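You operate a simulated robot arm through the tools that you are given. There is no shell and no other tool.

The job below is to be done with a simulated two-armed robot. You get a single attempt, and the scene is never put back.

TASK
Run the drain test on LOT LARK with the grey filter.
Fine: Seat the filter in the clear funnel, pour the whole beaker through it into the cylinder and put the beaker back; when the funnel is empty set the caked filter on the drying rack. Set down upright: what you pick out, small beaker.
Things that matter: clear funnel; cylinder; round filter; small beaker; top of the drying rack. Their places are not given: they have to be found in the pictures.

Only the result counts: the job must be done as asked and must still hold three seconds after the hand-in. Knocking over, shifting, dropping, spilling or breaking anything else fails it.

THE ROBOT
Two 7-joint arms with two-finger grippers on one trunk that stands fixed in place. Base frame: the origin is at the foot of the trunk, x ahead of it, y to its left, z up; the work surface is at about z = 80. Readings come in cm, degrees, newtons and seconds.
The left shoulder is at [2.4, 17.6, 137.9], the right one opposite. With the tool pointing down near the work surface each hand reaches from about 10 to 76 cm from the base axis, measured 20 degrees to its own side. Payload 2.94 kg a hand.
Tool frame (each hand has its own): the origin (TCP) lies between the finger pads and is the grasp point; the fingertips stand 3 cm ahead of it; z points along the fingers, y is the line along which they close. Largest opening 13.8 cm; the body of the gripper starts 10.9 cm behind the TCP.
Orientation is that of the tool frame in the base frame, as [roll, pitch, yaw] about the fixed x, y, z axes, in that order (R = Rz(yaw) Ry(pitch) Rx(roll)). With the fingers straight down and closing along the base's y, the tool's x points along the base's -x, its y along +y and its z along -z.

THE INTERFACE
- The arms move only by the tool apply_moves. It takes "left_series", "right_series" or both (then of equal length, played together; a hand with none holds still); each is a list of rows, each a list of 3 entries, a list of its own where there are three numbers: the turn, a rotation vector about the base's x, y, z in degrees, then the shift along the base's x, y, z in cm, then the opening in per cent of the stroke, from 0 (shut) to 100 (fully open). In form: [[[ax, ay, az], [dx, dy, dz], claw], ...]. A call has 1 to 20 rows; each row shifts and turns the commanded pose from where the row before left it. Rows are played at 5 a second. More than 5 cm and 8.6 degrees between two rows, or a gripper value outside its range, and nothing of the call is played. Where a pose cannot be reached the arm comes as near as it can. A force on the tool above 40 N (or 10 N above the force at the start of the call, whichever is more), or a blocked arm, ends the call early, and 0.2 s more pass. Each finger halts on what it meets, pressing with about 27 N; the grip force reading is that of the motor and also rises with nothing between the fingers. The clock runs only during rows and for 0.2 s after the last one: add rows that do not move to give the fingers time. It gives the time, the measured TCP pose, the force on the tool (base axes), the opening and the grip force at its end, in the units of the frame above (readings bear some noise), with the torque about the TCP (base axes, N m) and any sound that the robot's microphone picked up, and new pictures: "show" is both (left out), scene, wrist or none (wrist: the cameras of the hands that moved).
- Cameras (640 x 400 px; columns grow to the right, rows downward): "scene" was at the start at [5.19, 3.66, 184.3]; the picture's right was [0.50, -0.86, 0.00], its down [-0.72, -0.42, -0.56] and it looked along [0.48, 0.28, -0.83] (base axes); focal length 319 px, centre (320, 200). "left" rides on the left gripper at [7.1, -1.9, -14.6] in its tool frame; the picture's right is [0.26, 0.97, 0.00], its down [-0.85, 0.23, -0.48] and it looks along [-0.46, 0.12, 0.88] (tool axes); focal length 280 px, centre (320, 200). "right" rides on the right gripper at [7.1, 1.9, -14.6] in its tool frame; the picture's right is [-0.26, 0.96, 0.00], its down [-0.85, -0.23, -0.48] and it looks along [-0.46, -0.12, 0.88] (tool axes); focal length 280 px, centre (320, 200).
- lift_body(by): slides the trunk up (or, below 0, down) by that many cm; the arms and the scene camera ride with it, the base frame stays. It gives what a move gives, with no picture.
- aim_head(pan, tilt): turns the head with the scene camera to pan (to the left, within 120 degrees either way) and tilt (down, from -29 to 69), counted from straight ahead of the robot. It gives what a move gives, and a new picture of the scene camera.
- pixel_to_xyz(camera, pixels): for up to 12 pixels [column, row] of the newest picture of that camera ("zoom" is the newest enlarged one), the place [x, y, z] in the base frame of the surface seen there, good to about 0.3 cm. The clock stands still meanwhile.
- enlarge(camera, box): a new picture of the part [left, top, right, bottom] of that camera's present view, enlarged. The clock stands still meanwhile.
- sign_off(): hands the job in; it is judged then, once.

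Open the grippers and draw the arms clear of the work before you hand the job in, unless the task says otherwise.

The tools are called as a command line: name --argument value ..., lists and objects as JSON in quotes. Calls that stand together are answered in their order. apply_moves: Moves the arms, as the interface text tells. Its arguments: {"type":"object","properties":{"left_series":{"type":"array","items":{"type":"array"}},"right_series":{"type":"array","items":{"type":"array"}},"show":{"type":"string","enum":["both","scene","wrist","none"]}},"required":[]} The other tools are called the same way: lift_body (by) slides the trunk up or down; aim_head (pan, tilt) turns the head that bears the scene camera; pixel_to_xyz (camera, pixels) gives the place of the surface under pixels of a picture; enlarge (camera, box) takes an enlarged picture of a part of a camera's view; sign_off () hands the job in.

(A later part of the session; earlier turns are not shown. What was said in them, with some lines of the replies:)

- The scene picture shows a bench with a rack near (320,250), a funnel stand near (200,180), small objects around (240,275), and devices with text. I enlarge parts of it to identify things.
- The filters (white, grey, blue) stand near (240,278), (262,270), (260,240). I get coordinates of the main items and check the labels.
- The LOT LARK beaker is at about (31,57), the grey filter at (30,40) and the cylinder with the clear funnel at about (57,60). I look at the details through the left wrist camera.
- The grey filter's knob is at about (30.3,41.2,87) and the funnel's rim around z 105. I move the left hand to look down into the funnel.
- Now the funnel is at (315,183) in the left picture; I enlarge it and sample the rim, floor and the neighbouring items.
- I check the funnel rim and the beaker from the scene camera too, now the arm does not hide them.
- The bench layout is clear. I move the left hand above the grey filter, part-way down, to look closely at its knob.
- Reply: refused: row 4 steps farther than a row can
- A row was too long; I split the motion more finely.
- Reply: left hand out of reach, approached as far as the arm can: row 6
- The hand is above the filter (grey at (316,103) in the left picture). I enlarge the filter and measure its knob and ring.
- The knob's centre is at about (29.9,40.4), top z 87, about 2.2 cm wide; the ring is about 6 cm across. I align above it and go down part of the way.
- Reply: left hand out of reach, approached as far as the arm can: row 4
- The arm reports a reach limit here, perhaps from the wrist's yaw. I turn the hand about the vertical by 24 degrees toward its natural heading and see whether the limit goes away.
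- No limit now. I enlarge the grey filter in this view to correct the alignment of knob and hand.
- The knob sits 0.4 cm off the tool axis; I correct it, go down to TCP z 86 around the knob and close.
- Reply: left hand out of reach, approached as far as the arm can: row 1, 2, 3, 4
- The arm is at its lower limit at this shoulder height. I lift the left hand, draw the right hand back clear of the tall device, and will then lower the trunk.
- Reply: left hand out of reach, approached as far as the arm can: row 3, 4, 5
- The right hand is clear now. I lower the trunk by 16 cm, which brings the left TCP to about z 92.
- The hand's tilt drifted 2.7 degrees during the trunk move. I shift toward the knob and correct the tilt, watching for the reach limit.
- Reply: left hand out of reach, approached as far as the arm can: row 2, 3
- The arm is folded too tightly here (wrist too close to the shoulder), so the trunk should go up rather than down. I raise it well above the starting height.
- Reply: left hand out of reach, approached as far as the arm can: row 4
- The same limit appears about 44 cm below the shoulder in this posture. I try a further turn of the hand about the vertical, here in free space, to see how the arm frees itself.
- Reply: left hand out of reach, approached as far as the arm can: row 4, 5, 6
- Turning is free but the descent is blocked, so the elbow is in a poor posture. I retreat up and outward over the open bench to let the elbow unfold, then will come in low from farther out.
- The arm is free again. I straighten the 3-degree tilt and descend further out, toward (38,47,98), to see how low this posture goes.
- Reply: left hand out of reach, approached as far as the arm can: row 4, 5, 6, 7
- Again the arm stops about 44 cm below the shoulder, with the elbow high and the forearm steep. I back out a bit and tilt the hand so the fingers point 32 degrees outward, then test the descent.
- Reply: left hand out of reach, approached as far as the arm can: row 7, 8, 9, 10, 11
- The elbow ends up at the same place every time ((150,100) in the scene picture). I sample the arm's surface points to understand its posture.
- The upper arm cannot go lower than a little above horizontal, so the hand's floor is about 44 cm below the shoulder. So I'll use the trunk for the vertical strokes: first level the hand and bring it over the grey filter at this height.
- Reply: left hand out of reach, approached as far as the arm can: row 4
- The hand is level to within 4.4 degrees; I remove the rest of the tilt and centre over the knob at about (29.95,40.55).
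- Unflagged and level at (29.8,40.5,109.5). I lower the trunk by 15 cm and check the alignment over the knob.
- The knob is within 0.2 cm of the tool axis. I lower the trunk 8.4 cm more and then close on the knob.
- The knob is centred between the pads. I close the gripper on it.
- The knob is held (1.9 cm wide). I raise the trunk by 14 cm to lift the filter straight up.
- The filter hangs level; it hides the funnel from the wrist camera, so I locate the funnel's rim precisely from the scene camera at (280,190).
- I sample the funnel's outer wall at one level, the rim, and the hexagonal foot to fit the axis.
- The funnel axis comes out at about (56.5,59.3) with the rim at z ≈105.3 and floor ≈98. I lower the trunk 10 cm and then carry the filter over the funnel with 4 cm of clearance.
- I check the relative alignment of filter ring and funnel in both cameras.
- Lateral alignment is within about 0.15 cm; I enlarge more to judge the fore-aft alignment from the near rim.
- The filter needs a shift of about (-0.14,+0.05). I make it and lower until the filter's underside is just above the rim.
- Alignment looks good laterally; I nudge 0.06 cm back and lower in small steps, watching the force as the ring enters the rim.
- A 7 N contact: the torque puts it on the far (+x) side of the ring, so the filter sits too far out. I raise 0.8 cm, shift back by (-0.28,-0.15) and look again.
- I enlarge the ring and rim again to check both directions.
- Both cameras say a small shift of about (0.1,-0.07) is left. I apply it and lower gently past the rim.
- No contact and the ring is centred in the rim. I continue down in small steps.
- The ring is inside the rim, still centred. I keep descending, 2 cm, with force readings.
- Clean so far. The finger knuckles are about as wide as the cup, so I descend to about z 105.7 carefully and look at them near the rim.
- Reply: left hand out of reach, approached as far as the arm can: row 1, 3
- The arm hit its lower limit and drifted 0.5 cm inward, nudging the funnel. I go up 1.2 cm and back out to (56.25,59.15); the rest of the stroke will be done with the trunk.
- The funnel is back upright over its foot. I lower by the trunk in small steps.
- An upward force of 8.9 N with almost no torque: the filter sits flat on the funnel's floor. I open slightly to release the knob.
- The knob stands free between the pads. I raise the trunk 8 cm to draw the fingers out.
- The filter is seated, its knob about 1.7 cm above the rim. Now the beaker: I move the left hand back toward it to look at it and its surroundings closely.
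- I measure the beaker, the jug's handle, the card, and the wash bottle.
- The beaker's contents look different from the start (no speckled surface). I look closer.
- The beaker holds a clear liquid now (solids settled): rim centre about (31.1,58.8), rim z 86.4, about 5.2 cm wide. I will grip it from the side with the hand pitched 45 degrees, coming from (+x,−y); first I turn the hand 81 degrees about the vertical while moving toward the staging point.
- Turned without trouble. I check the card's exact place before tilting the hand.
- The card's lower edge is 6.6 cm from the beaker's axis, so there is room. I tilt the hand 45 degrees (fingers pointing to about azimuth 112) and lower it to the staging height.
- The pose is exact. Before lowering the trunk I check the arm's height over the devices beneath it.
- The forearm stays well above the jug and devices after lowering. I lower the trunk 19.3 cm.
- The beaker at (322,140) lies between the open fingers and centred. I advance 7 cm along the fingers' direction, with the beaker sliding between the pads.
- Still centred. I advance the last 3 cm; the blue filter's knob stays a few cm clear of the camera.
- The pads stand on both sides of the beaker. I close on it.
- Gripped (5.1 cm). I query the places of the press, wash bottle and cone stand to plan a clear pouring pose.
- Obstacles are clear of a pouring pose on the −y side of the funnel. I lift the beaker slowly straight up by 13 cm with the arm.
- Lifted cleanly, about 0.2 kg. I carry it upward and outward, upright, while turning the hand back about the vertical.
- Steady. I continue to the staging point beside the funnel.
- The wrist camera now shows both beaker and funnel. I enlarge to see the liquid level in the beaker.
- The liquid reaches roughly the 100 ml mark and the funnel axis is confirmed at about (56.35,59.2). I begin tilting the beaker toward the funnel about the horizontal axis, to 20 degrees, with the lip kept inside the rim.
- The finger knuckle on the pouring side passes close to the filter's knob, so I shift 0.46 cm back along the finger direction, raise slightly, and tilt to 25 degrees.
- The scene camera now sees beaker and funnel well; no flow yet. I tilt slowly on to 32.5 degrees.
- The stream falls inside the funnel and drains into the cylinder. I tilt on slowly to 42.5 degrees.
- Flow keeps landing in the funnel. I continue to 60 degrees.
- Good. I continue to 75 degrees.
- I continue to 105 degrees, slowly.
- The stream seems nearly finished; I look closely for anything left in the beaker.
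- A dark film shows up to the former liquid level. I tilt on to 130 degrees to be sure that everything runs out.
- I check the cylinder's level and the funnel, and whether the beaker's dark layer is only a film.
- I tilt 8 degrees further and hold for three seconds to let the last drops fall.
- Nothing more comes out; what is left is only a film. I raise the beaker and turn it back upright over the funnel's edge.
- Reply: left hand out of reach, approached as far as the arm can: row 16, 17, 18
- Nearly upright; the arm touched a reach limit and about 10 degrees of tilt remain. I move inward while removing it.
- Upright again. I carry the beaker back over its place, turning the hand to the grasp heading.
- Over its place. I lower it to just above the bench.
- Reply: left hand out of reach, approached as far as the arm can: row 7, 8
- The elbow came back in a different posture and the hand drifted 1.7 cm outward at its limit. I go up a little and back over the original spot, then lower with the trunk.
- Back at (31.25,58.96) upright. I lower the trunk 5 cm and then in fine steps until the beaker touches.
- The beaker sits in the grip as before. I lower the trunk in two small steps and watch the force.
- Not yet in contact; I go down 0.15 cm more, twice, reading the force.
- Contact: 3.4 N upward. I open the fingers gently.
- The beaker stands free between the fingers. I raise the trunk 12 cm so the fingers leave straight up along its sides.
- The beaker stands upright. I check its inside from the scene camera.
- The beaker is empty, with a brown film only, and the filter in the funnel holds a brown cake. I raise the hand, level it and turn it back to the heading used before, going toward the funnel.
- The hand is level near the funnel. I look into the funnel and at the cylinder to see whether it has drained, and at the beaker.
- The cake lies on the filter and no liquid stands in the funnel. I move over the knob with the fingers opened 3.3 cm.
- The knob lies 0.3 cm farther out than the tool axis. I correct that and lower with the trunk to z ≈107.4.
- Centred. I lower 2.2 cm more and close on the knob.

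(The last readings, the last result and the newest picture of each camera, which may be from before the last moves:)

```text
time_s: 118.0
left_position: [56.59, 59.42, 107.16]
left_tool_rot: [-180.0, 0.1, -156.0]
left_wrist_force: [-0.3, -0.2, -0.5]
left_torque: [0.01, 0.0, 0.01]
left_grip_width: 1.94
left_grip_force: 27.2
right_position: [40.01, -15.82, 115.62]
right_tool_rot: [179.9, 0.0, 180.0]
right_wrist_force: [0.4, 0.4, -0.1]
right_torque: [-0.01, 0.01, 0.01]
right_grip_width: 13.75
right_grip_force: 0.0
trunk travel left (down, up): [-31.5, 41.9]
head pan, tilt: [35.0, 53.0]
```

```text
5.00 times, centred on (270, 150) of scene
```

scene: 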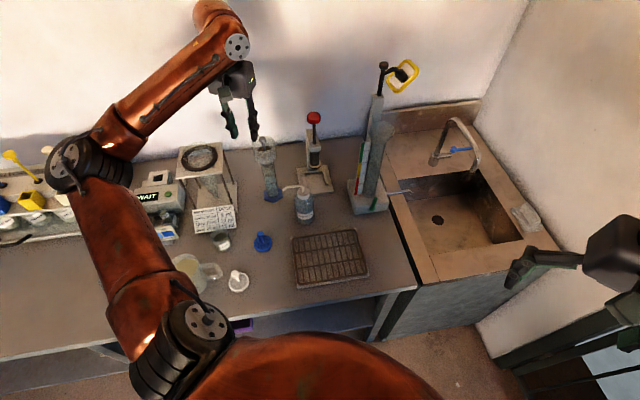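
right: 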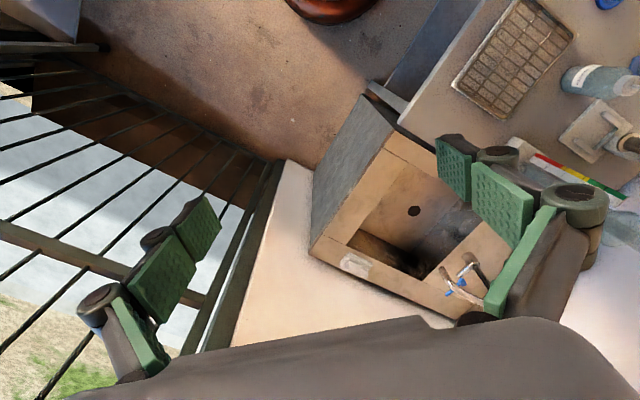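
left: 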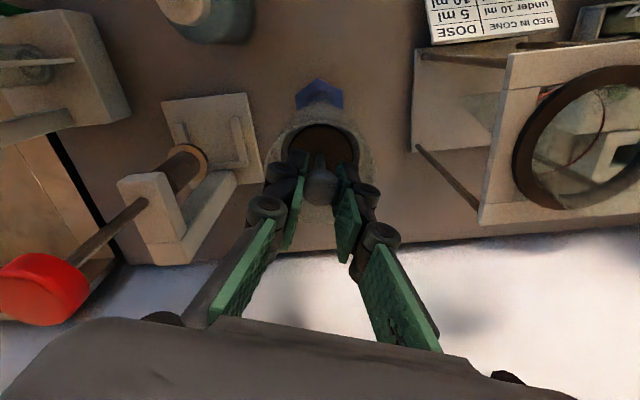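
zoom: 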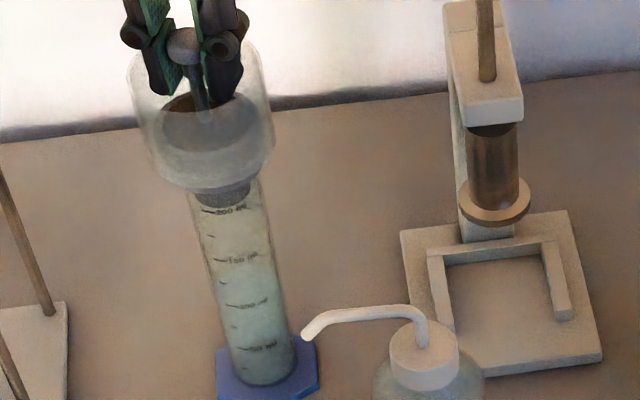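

The knob is held. I lift slowly with the trunk and check that the funnel stays put.

lift_body --by 2.5

enlarge --camera "scene" --box '[240, 110, 300, 190]'

lift_body --by 8.5

enlarge --camera "scene" --box '[240, 110, 310, 200]'

enlarge --camera "left" --box '[260, 60, 380, 230]'

```text
time_s: 118.7
left_position: [56.58, 59.34, 109.51]
left_tool_rot: [-180.0, -0.1, -156.0]
left_wrist_force: [0.4, 1.2, -1.0]
left_torque: [0.02, 0.07, 0.0]
left_grip_width: 1.93
left_grip_force: 26.9
right_position: [40.15, -15.87, 118.03]
right_tool_rot: [-180.0, 0.0, 180.0]
right_wrist_force: [-0.6, 0.6, 0.9]
right_torque: [-0.04, 0.03, 0.0]
right_grip_width: 13.81
right_grip_force: 0.1
trunk travel left (down, up): [-34.0, 39.4]
head pan, tilt: [35.0, 53.0]
```

```text
5.00 times, centred on (270, 150) of scene
```

zoom: 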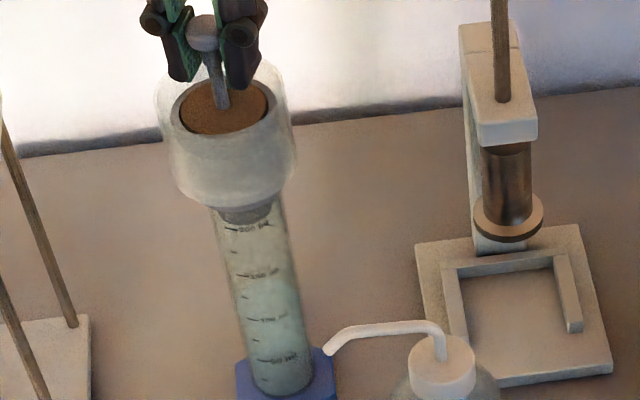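

```text
time_s: 119.9
left_position: [56.61, 59.41, 118.12]
left_tool_rot: [-180.0, 0.1, -156.0]
left_wrist_force: [0.8, 0.7, -0.6]
left_torque: [0.0, 0.04, 0.0]
left_grip_width: 1.94
left_grip_force: 27.4
right_position: [40.01, -15.81, 126.56]
right_tool_rot: [179.9, -0.1, 179.9]
right_wrist_force: [-0.4, -0.4, -0.3]
right_torque: [0.01, -0.01, 0.0]
right_grip_width: 13.79
right_grip_force: 0.1
trunk travel left (down, up): [-42.5, 30.9]
head pan, tilt: [35.0, 53.0]
```

```text
4.44 times, centred on (275, 155) of scene
```

zoom: 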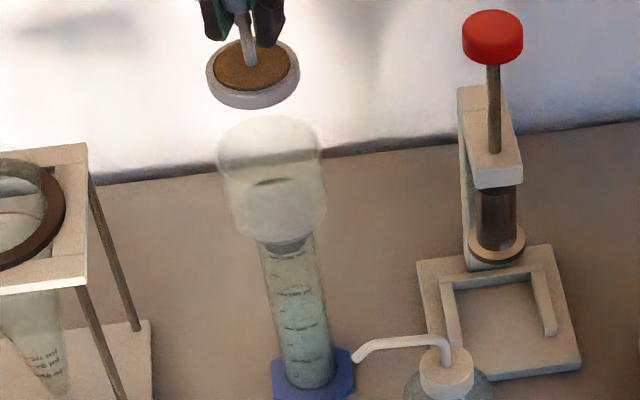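

```text
2.35 times, centred on (320, 145) of left
```

zoom: 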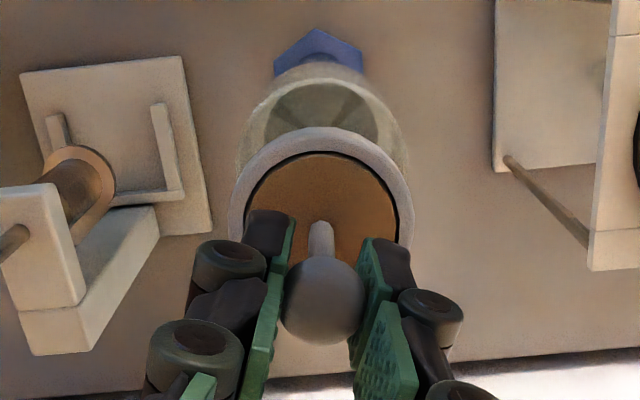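

The caked filter is out and level, the funnel stands as before. I measure the drying rack's top before carrying it over.

pixel_to_xyz --camera "scene" --pixels '[[330, 257], [330, 262], [334, 257], [325, 250], [340, 250], [345, 262], [315, 265], [293, 238], [354, 229], [299, 287], [368, 275], [318, 255]]'

enlarge --camera "scene" --box '[280, 215, 380, 300]'

```text
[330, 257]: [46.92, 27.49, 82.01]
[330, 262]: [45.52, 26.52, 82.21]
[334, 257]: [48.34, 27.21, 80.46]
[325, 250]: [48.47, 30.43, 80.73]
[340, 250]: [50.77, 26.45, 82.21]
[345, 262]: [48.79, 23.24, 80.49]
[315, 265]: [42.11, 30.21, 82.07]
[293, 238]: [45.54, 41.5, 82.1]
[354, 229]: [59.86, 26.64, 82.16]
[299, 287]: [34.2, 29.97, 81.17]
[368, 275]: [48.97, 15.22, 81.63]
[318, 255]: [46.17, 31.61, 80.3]
```

```text
4.71 times, centred on (330, 258) of scene
```

zoom: 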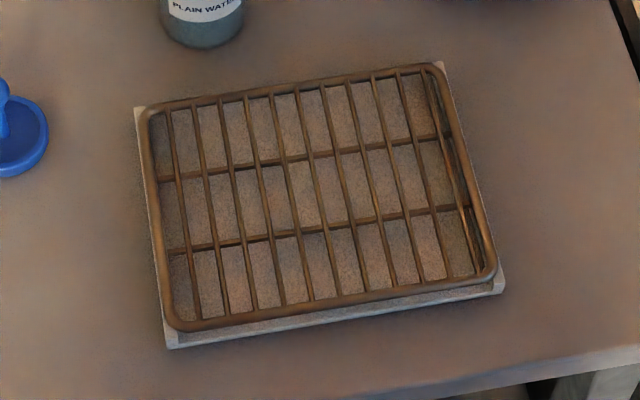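

The rack's centre is about (47,28.4) and its bars' top z ≈82.2. I carry the filter over it at the present height.

apply_moves --left_series '[[[0, 0, 0], [-0.6, -1.2, 0], 4], [[0, 0, 0], [-0.8, -2.4, 0], 4], [[0, 0, 0], [-0.85, -2.7, 0], 4], [[0, 0, 0], [-0.85, -2.7, 0], 4], [[0, 0, 0], [-0.85, -2.7, 0], 4], [[0, 0, 0], [-0.85, -2.7, 0], 4], [[0, 0, 0], [-0.85, -2.7, 0], 4], [[0, 0, 0], [-0.85, -2.7, 0], 4], [[0, 0, 0], [-0.85, -2.7, 0], 4], [[0, 0, 0], [-0.85, -2.7, 0], 4], [[0, 0, 0], [-0.75, -2.4, 0], 4], [[0, 0, 0], [-0.65, -2, 0], 4], [[0, 0, 0], [0, -1, 0], 4], [[0, 0, 0], [0, 0, 0], 4]]' --show "both"

```text
time_s: 122.9
left_position: [46.91, 28.73, 118.23]
left_tool_rot: [-180.0, 0.0, -156.1]
left_wrist_force: [0.4, 0.1, -0.3]
left_torque: [0.0, -0.03, -0.01]
left_grip_width: 1.95
left_grip_force: 26.9
right_position: [39.88, -15.94, 126.72]
right_tool_rot: [180.0, -0.1, 180.0]
right_wrist_force: [-0.6, 1.0, -0.3]
right_torque: [0.01, -0.03, 0.0]
right_grip_width: 13.8
right_grip_force: 0.0
trunk travel left (down, up): [-42.5, 30.9]
head pan, tilt: [35.0, 53.0]
```

scene: 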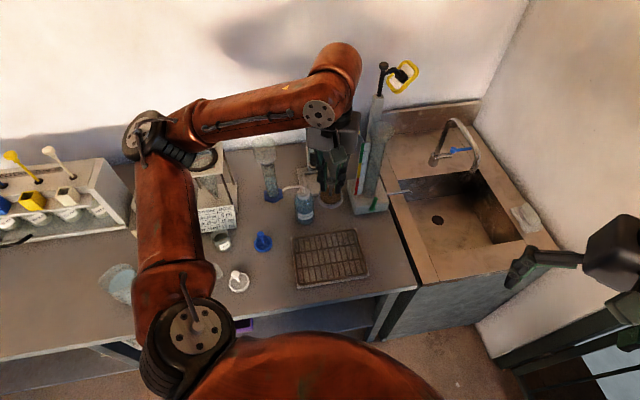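
left: 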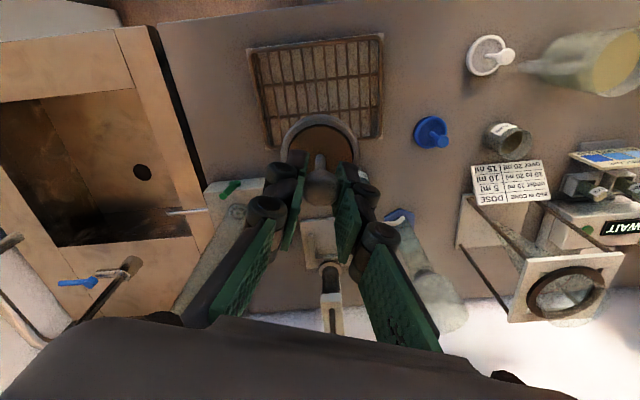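

Over the rack. I lower the filter to a few centimetres above the bars.

apply_moves --left_series '[[[0, 0, 0], [0, -0.1, -2], 4], [[0, 0, 0], [0, 0, -3], 4], [[0, 0, 0], [0, 0, -3], 4], [[0, 0, 0], [0, 0, -3], 4], [[0, 0, 0], [0, 0, -3], 4], [[0, 0, 0], [0, 0, -3], 4], [[0, 0, 0], [0, 0, -3], 4], [[0, 0, 0], [0, 0, -3], 4], [[0, 0, 0], [0, 0, -2], 4], [[0, 0, 0], [0, 0, 0], 4]]' --show "both"

enlarge --camera "scene" --box '[280, 195, 380, 300]'

```text
time_s: 125.1
left_position: [47.04, 28.7, 93.35]
left_tool_rot: [179.9, 0.0, -156.0]
left_wrist_force: [0.2, -0.6, 0.5]
left_torque: [0.01, 0.0, 0.0]
left_grip_width: 1.93
left_grip_force: 27.3
right_position: [39.99, -15.92, 126.52]
right_tool_rot: [179.9, 0.1, 180.0]
right_wrist_force: [-0.3, -0.2, 0.6]
right_torque: [0.02, 0.0, 0.01]
right_grip_width: 13.82
right_grip_force: 0.1
trunk travel left (down, up): [-42.5, 30.9]
head pan, tilt: [35.0, 53.0]
```

scene: 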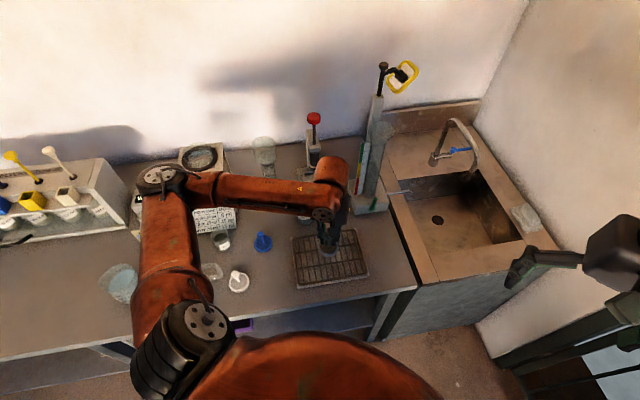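
left: 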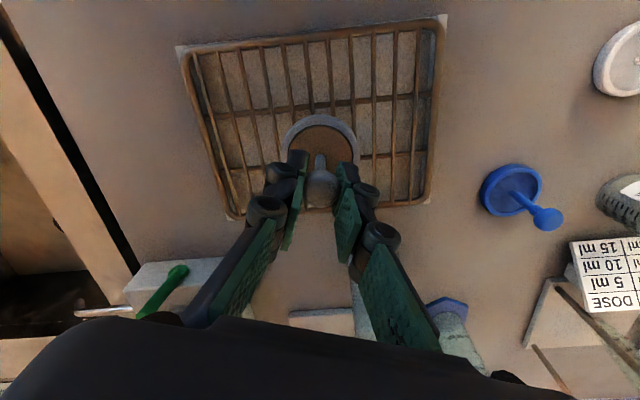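

```text
3.81 times, centred on (330, 248) of scene
```

zoom: 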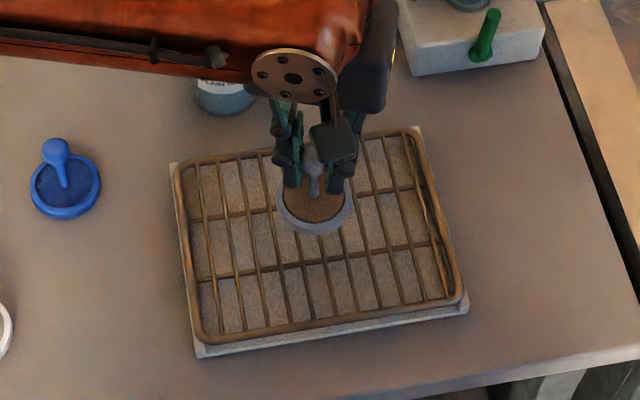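

The filter hangs over the middle of the rack. I lower it the remaining distance in small steps.

apply_moves --left_series '[[[0, 0, 0], [0, 0, -1.5], 4], [[0, 0, 0], [0, 0, -1.2], 4], [[0, 0, 0], [0, 0, -0.7], 4], [[0, 0, 0], [0, 0, 0], 4]]' --show "none"

apply_moves --left_series '[[[0, 0, 0], [0, 0, -0.3], 4], [[0, 0, 0], [0, 0, -0.2], 4], [[0, 0, 0], [0, 0, 0], 4]]' --show "none"

enlarge --camera "scene" --box '[290, 215, 360, 290]'

```text
time_s: 126.1
left_position: [46.92, 28.61, 89.75]
left_tool_rot: [-180.0, 0.0, -156.1]
left_wrist_force: [0.5, -0.4, -0.3]
left_torque: [-0.01, -0.02, -0.02]
left_grip_width: 1.93
left_grip_force: 27.0
right_position: [39.95, -15.81, 126.53]
right_tool_rot: [179.9, 0.0, 179.9]
right_wrist_force: [0.0, -0.3, -0.5]
right_torque: [0.0, -0.01, -0.03]
right_grip_width: 13.83
right_grip_force: 0.0
trunk travel left (down, up): [-42.5, 30.9]
head pan, tilt: [35.0, 53.0]
```

```text
time_s: 126.9
left_position: [47.08, 28.65, 89.27]
left_tool_rot: [179.9, 0.1, -156.0]
left_wrist_force: [0.2, 0.7, -0.5]
left_torque: [-0.01, -0.02, 0.0]
left_grip_width: 1.94
left_grip_force: 27.5
right_position: [39.94, -15.84, 126.68]
right_tool_rot: [179.9, 0.1, -179.9]
right_wrist_force: [0.0, 0.1, 0.7]
right_torque: [0.04, 0.02, -0.01]
right_grip_width: 13.79
right_grip_force: 0.1
trunk travel left (down, up): [-42.5, 30.9]
head pan, tilt: [35.0, 53.0]
```

```text
5.33 times, centred on (325, 252) of scene
```

zoom: 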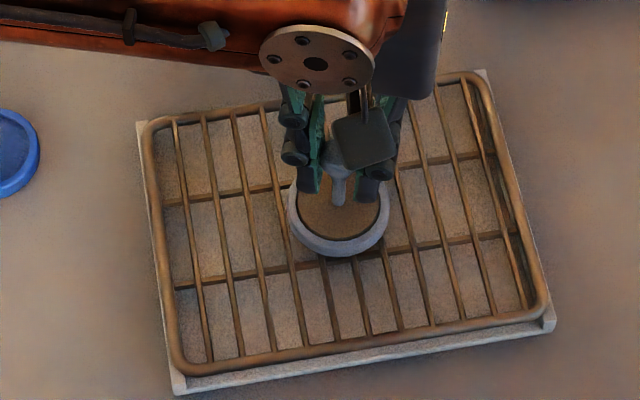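

No contact yet. I continue in 0.15 cm steps until the force shows it resting on the bars.

apply_moves --left_series '[[[0, 0, 0], [0, 0, -0.15], 4], [[0, 0, 0], [0, 0, 0], 4]]' --show "none"

apply_moves --left_series '[[[0, 0, 0], [0, 0, -0.15], 4], [[0, 0, 0], [0, 0, 0], 4]]' --show "none"

```text
time_s: 127.5
left_position: [46.96, 28.76, 89.15]
left_tool_rot: [180.0, 0.0, -156.0]
left_wrist_force: [0.1, -0.1, -0.9]
left_torque: [-0.02, 0.01, 0.01]
left_grip_width: 1.92
left_grip_force: 27.4
right_position: [40.01, -15.9, 126.69]
right_tool_rot: [179.9, -0.1, 180.0]
right_wrist_force: [0.5, -0.6, -0.2]
right_torque: [0.01, -0.03, 0.0]
right_grip_width: 13.8
right_grip_force: 0.1
trunk travel left (down, up): [-42.5, 30.9]
head pan, tilt: [35.0, 53.0]
```

```text
time_s: 128.1
left_position: [47.07, 28.87, 88.98]
left_tool_rot: [-180.0, 0.0, -156.1]
left_wrist_force: [0.3, -0.2, -0.7]
left_torque: [0.02, -0.01, -0.04]
left_grip_width: 1.95
left_grip_force: 27.1
right_position: [40.0, -15.78, 126.66]
right_tool_rot: [179.9, 0.1, 179.9]
right_wrist_force: [0.8, -0.1, 0.3]
right_torque: [-0.01, -0.01, 0.0]
right_grip_width: 13.79
right_grip_force: 0.1
trunk travel left (down, up): [-42.5, 30.9]
head pan, tilt: [35.0, 53.0]
```

Still no contact; I keep stepping down.

apply_moves --left_series '[[[0, 0, 0], [0, 0, -0.2], 4], [[0, 0, 0], [0, 0, 0], 4]]' --show "none"

apply_moves --left_series '[[[0, 0, 0], [0, 0, -0.15], 4], [[0, 0, 0], [0, 0, 0], 4]]' --show "wrist"

enlarge --camera "scene" --box '[310, 225, 355, 270]'

```text
time_s: 128.7
left_position: [46.96, 28.66, 88.82]
left_tool_rot: [-179.9, 0.2, -156.0]
left_wrist_force: [0.3, 2.0, 13.0]
left_torque: [-0.02, 0.18, -0.02]
left_grip_width: 1.95
left_grip_force: 27.6
right_position: [39.91, -15.92, 126.65]
right_tool_rot: [179.9, -0.1, -179.9]
right_wrist_force: [0.4, -0.4, 0.6]
right_torque: [-0.04, 0.03, -0.04]
right_grip_width: 13.81
right_grip_force: 0.0
trunk travel left (down, up): [-42.5, 30.9]
head pan, tilt: [35.0, 53.0]
```

```text
time_s: 129.3
left_position: [46.92, 28.72, 88.84]
left_tool_rot: [-179.9, 0.3, -155.9]
left_wrist_force: [1.5, 2.4, 21.6]
left_torque: [0.03, -0.06, 0.03]
left_grip_width: 1.95
left_grip_force: 27.2
right_position: [39.83, -15.83, 126.83]
right_tool_rot: [179.9, 0.0, 179.9]
right_wrist_force: [-0.6, -0.2, 0.3]
right_torque: [0.0, -0.04, 0.02]
right_grip_width: 13.81
right_grip_force: 0.0
trunk travel left (down, up): [-42.5, 30.9]
head pan, tilt: [35.0, 53.0]
```

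left: 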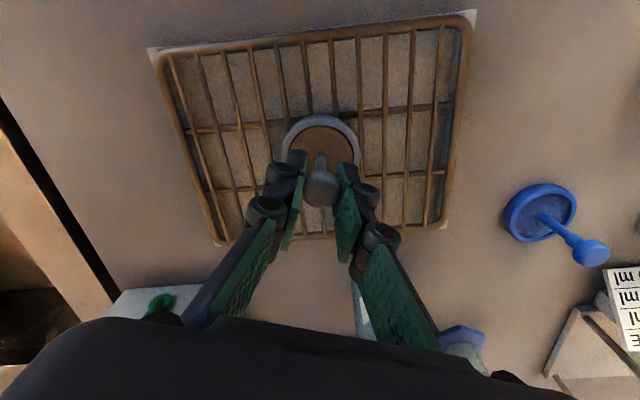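

```text
8.89 times, centred on (332, 248) of scene
```

zoom: 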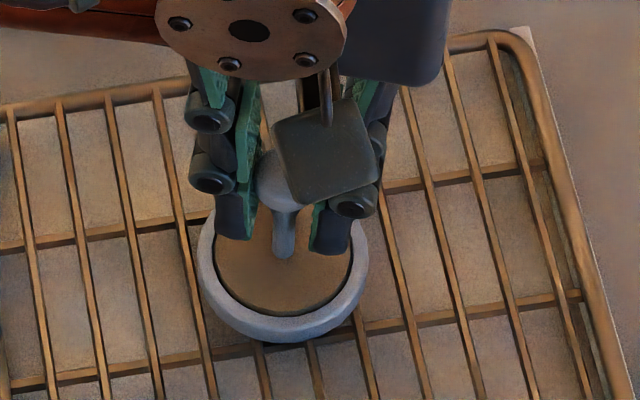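

It rests on the bars (pressing 21 N). I relax 0.2 cm upward and then open gently.

apply_moves --left_series '[[[0, 0, 0], [0, 0, 0.12], 4], [[0, 0, 0], [0, 0, 0.12], 4], [[0, 0, 0], [0, 0, 0], 4]]' --show "none"

```text
time_s: 130.1
left_position: [46.76, 28.69, 88.85]
left_tool_rot: [-180.0, -0.1, -156.1]
left_wrist_force: [2.1, -0.1, 6.1]
left_torque: [0.07, -0.26, -0.02]
left_grip_width: 1.93
left_grip_force: 27.2
right_position: [39.98, -15.92, 126.61]
right_tool_rot: [179.9, 0.0, 180.0]
right_wrist_force: [0.2, 0.4, -0.4]
right_torque: [0.0, 0.07, 0.02]
right_grip_width: 13.79
right_grip_force: 0.1
trunk travel left (down, up): [-42.5, 30.9]
head pan, tilt: [35.0, 53.0]
```

Residual 6 N; good. I open the fingers gently to release the knob.

apply_moves --left_series '[[[0, 0, 0], [0, 0, 0], 14], [[0, 0, 0], [0, 0, 0], 16], [[0, 0, 0], [0, 0, 0], 20], [[0, 0, 0], [0, 0, 0], 26], [[0, 0, 0], [0, 0, 0], 32], [[0, 0, 0], [0, 0, 0], 34], [[0, 0, 0], [0, 0, 0], 34]]' --show "wrist"

enlarge --camera "left" --box '[250, 100, 390, 240]'

enlarge --camera "scene" --box '[310, 225, 355, 270]'

```text
time_s: 131.7
left_position: [46.81, 28.67, 88.94]
left_tool_rot: [180.0, 0.1, -156.0]
left_wrist_force: [-0.2, 0.5, -0.3]
left_torque: [0.01, 0.02, 0.03]
left_grip_width: 4.69
left_grip_force: 0.1
right_position: [39.95, -15.76, 126.66]
right_tool_rot: [179.9, 0.0, 180.0]
right_wrist_force: [0.0, 1.2, 0.2]
right_torque: [0.0, 0.0, 0.0]
right_grip_width: 13.81
right_grip_force: 0.0
trunk travel left (down, up): [-42.5, 30.9]
head pan, tilt: [35.0, 53.0]
```

left: 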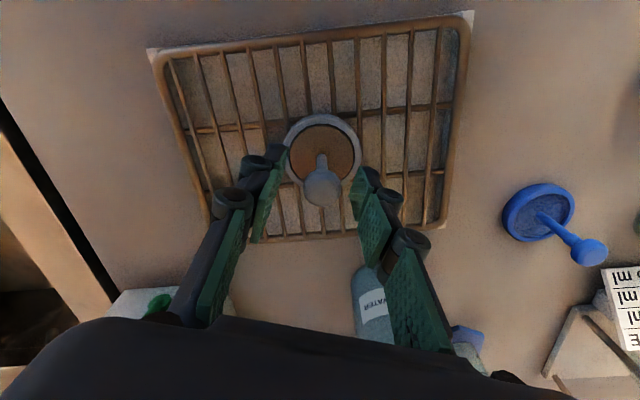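

```text
2.86 times, centred on (320, 170) of left
```

zoom: 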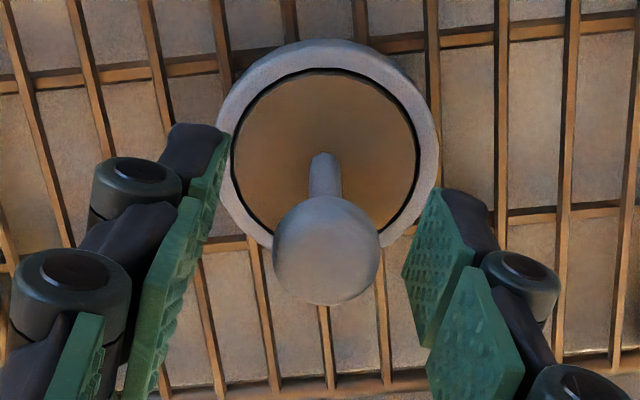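

```text
8.89 times, centred on (332, 248) of scene
```

zoom: 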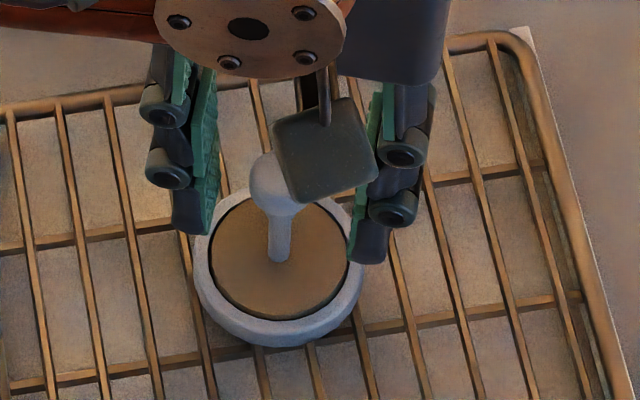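

The caked filter stands upright on the rack. I raise the trunk to withdraw the fingers straight up.

lift_body --by 14

apply_moves --left_series '[[[0, 0, 0], [0, 0, 3], 60], [[0, 0, 0], [0, 0, 3], 80], [[0, 0, 0], [0, 0, 3], 100], [[0, 0, 0], [-1, 1, 3], 100], [[0, 0, 0], [-2, 2, 3], 100], [[0, 0, 0], [-2, 3, 2], 100], [[0, 0, 0], [-2, 3, 2], 100], [[0, 0, 0], [-2, 3, 0], 100], [[0, 0, 0], [-1, 3, 0], 100], [[0, 0, 0], [0, 0, 0], 100]]' --show "both"

```text
time_s: 133.4
left_position: [46.97, 28.72, 102.72]
left_tool_rot: [180.0, 0.0, -156.0]
left_wrist_force: [-0.4, 0.0, 0.8]
left_torque: [0.01, 0.03, 0.0]
left_grip_width: 4.71
left_grip_force: 0.0
right_position: [40.04, -15.86, 140.53]
right_tool_rot: [179.8, 0.0, 179.9]
right_wrist_force: [0.7, -0.1, -0.7]
right_torque: [0.0, 0.01, 0.04]
right_grip_width: 13.79
right_grip_force: 0.0
trunk travel left (down, up): [-56.5, 16.9]
head pan, tilt: [35.0, 53.0]
```

```text
time_s: 135.6
left_position: [36.84, 43.67, 121.77]
left_tool_rot: [-179.8, 0.0, -156.1]
left_wrist_force: [-0.3, 0.0, 0.7]
left_torque: [0.01, 0.07, 0.01]
left_grip_width: 13.8
left_grip_force: 0.0
right_position: [40.01, -15.83, 140.55]
right_tool_rot: [179.9, 0.0, -180.0]
right_wrist_force: [0.2, 0.9, 0.6]
right_torque: [-0.04, 0.0, 0.03]
right_grip_width: 13.79
right_grip_force: 0.0
trunk travel left (down, up): [-56.5, 16.9]
head pan, tilt: [35.0, 53.0]
```

scene: 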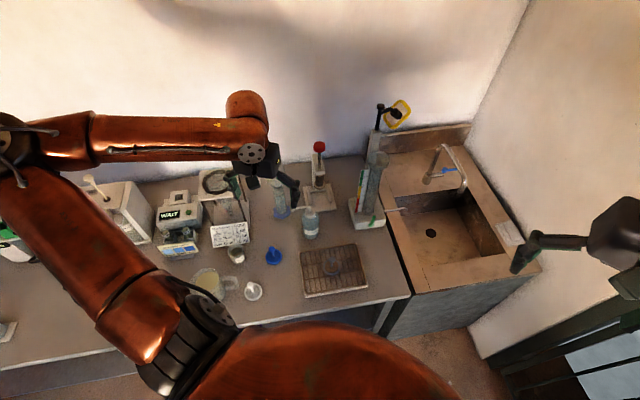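
left: 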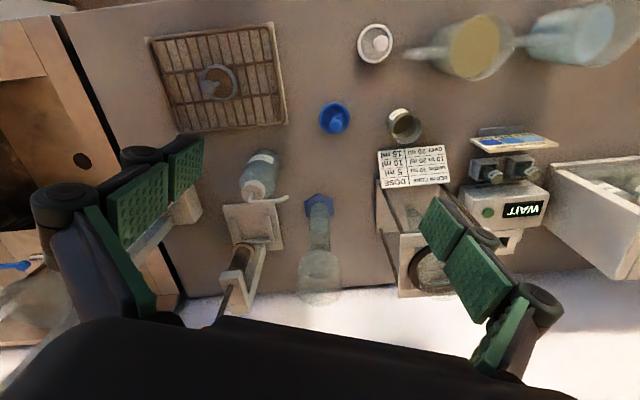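

The arms are away. I raise the left hand further and do a last check of the rack, beaker, funnel and cylinder.

apply_moves --left_series '[[[0, 0, 0], [0, 0, 3], 100], [[0, 0, 0], [0, 0, 3], 100], [[0, 0, 0], [0, 0, 3], 100], [[0, 0, 0], [0, 0, 3], 100], [[0, 0, 0], [0, 0, 0], 100]]' --show "both"

enlarge --camera "scene" --box '[200, 160, 380, 310]'

enlarge --camera "left" --box '[190, 40, 450, 300]'

enlarge --camera "left" --box '[190, 40, 290, 140]'

```text
time_s: 136.8
left_position: [36.83, 43.55, 133.98]
left_tool_rot: [-179.9, 0.0, -156.0]
left_wrist_force: [0.1, -0.2, 1.2]
left_torque: [-0.01, -0.01, -0.01]
left_grip_width: 13.81
left_grip_force: 0.1
right_position: [40.01, -15.83, 140.66]
right_tool_rot: [179.9, 0.0, 179.9]
right_wrist_force: [0.3, -0.1, -0.5]
right_torque: [0.0, -0.01, 0.0]
right_grip_width: 13.81
right_grip_force: 0.0
trunk travel left (down, up): [-56.5, 16.9]
head pan, tilt: [35.0, 53.0]
```

scene: 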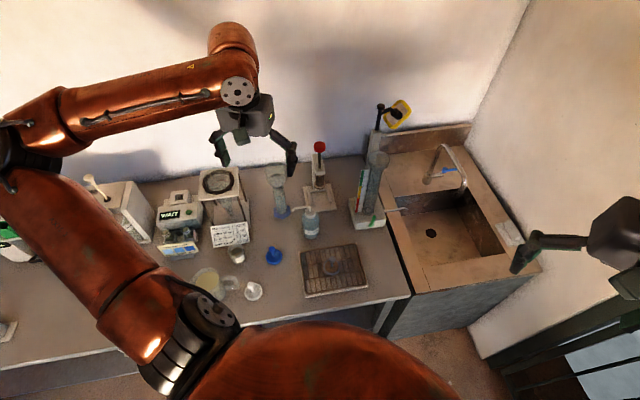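
left: 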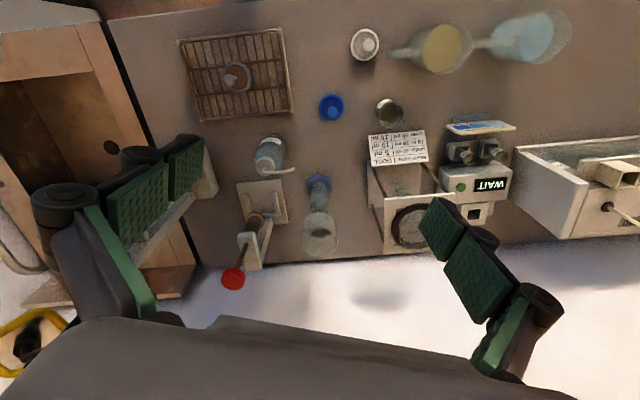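

```text
2.67 times, centred on (290, 235) of scene
```

zoom: 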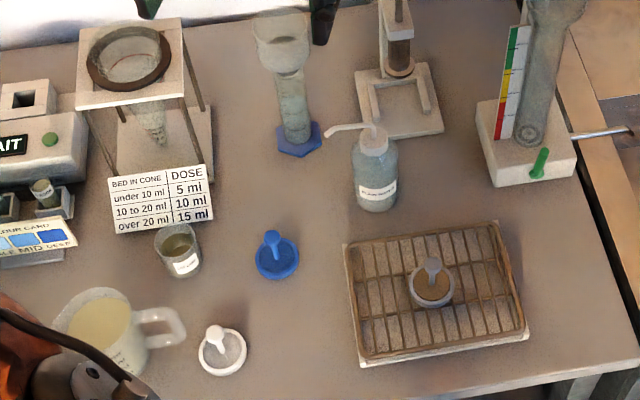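

```text
1.54 times, centred on (320, 170) of left
```

zoom: 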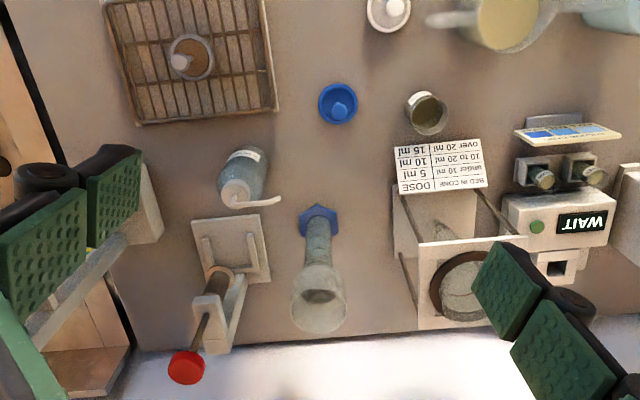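

```text
4.00 times, centred on (240, 90) of left
```

zoom: 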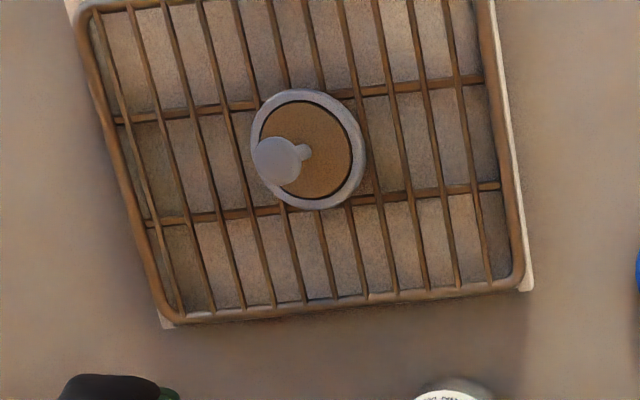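

The caked grey filter stands upright on the rack, and the LOT LARK beaker is back in place, upright and empty but for a brown film. The funnel and cylinder stand as before, nothing else has moved, and both hands are open and clear. I hand the job in.

sign_off

```text
The job is handed in.
```

The drain test on LOT LARK with the grey filter is done and handed in. I haven't seen the judged result.

- **Filter in:** I seated the grey filter flat in the clear funnel. My first try caught the rim lightly. On the way down the arm also pushed the funnel slightly, and it came back over the cylinder before the filter was seated.
- **Pour:** I poured the whole beaker slowly, tipping it to about 137°. Every check showed the stream landing inside the funnel, and I saw no spill. The beaker is empty except for a thin brown film on its wall.
- **Beaker back:** It stands upright within a few millimetres of where it was.
- **Filter out:** Once I could see no liquid standing in the funnel, I lifted the filter out with its brown cake. It now stands upright near the middle of the drying rack.

In the last pictures the funnel and cylinder were upright and nothing else looked moved. Both grippers are open and clear of the work.
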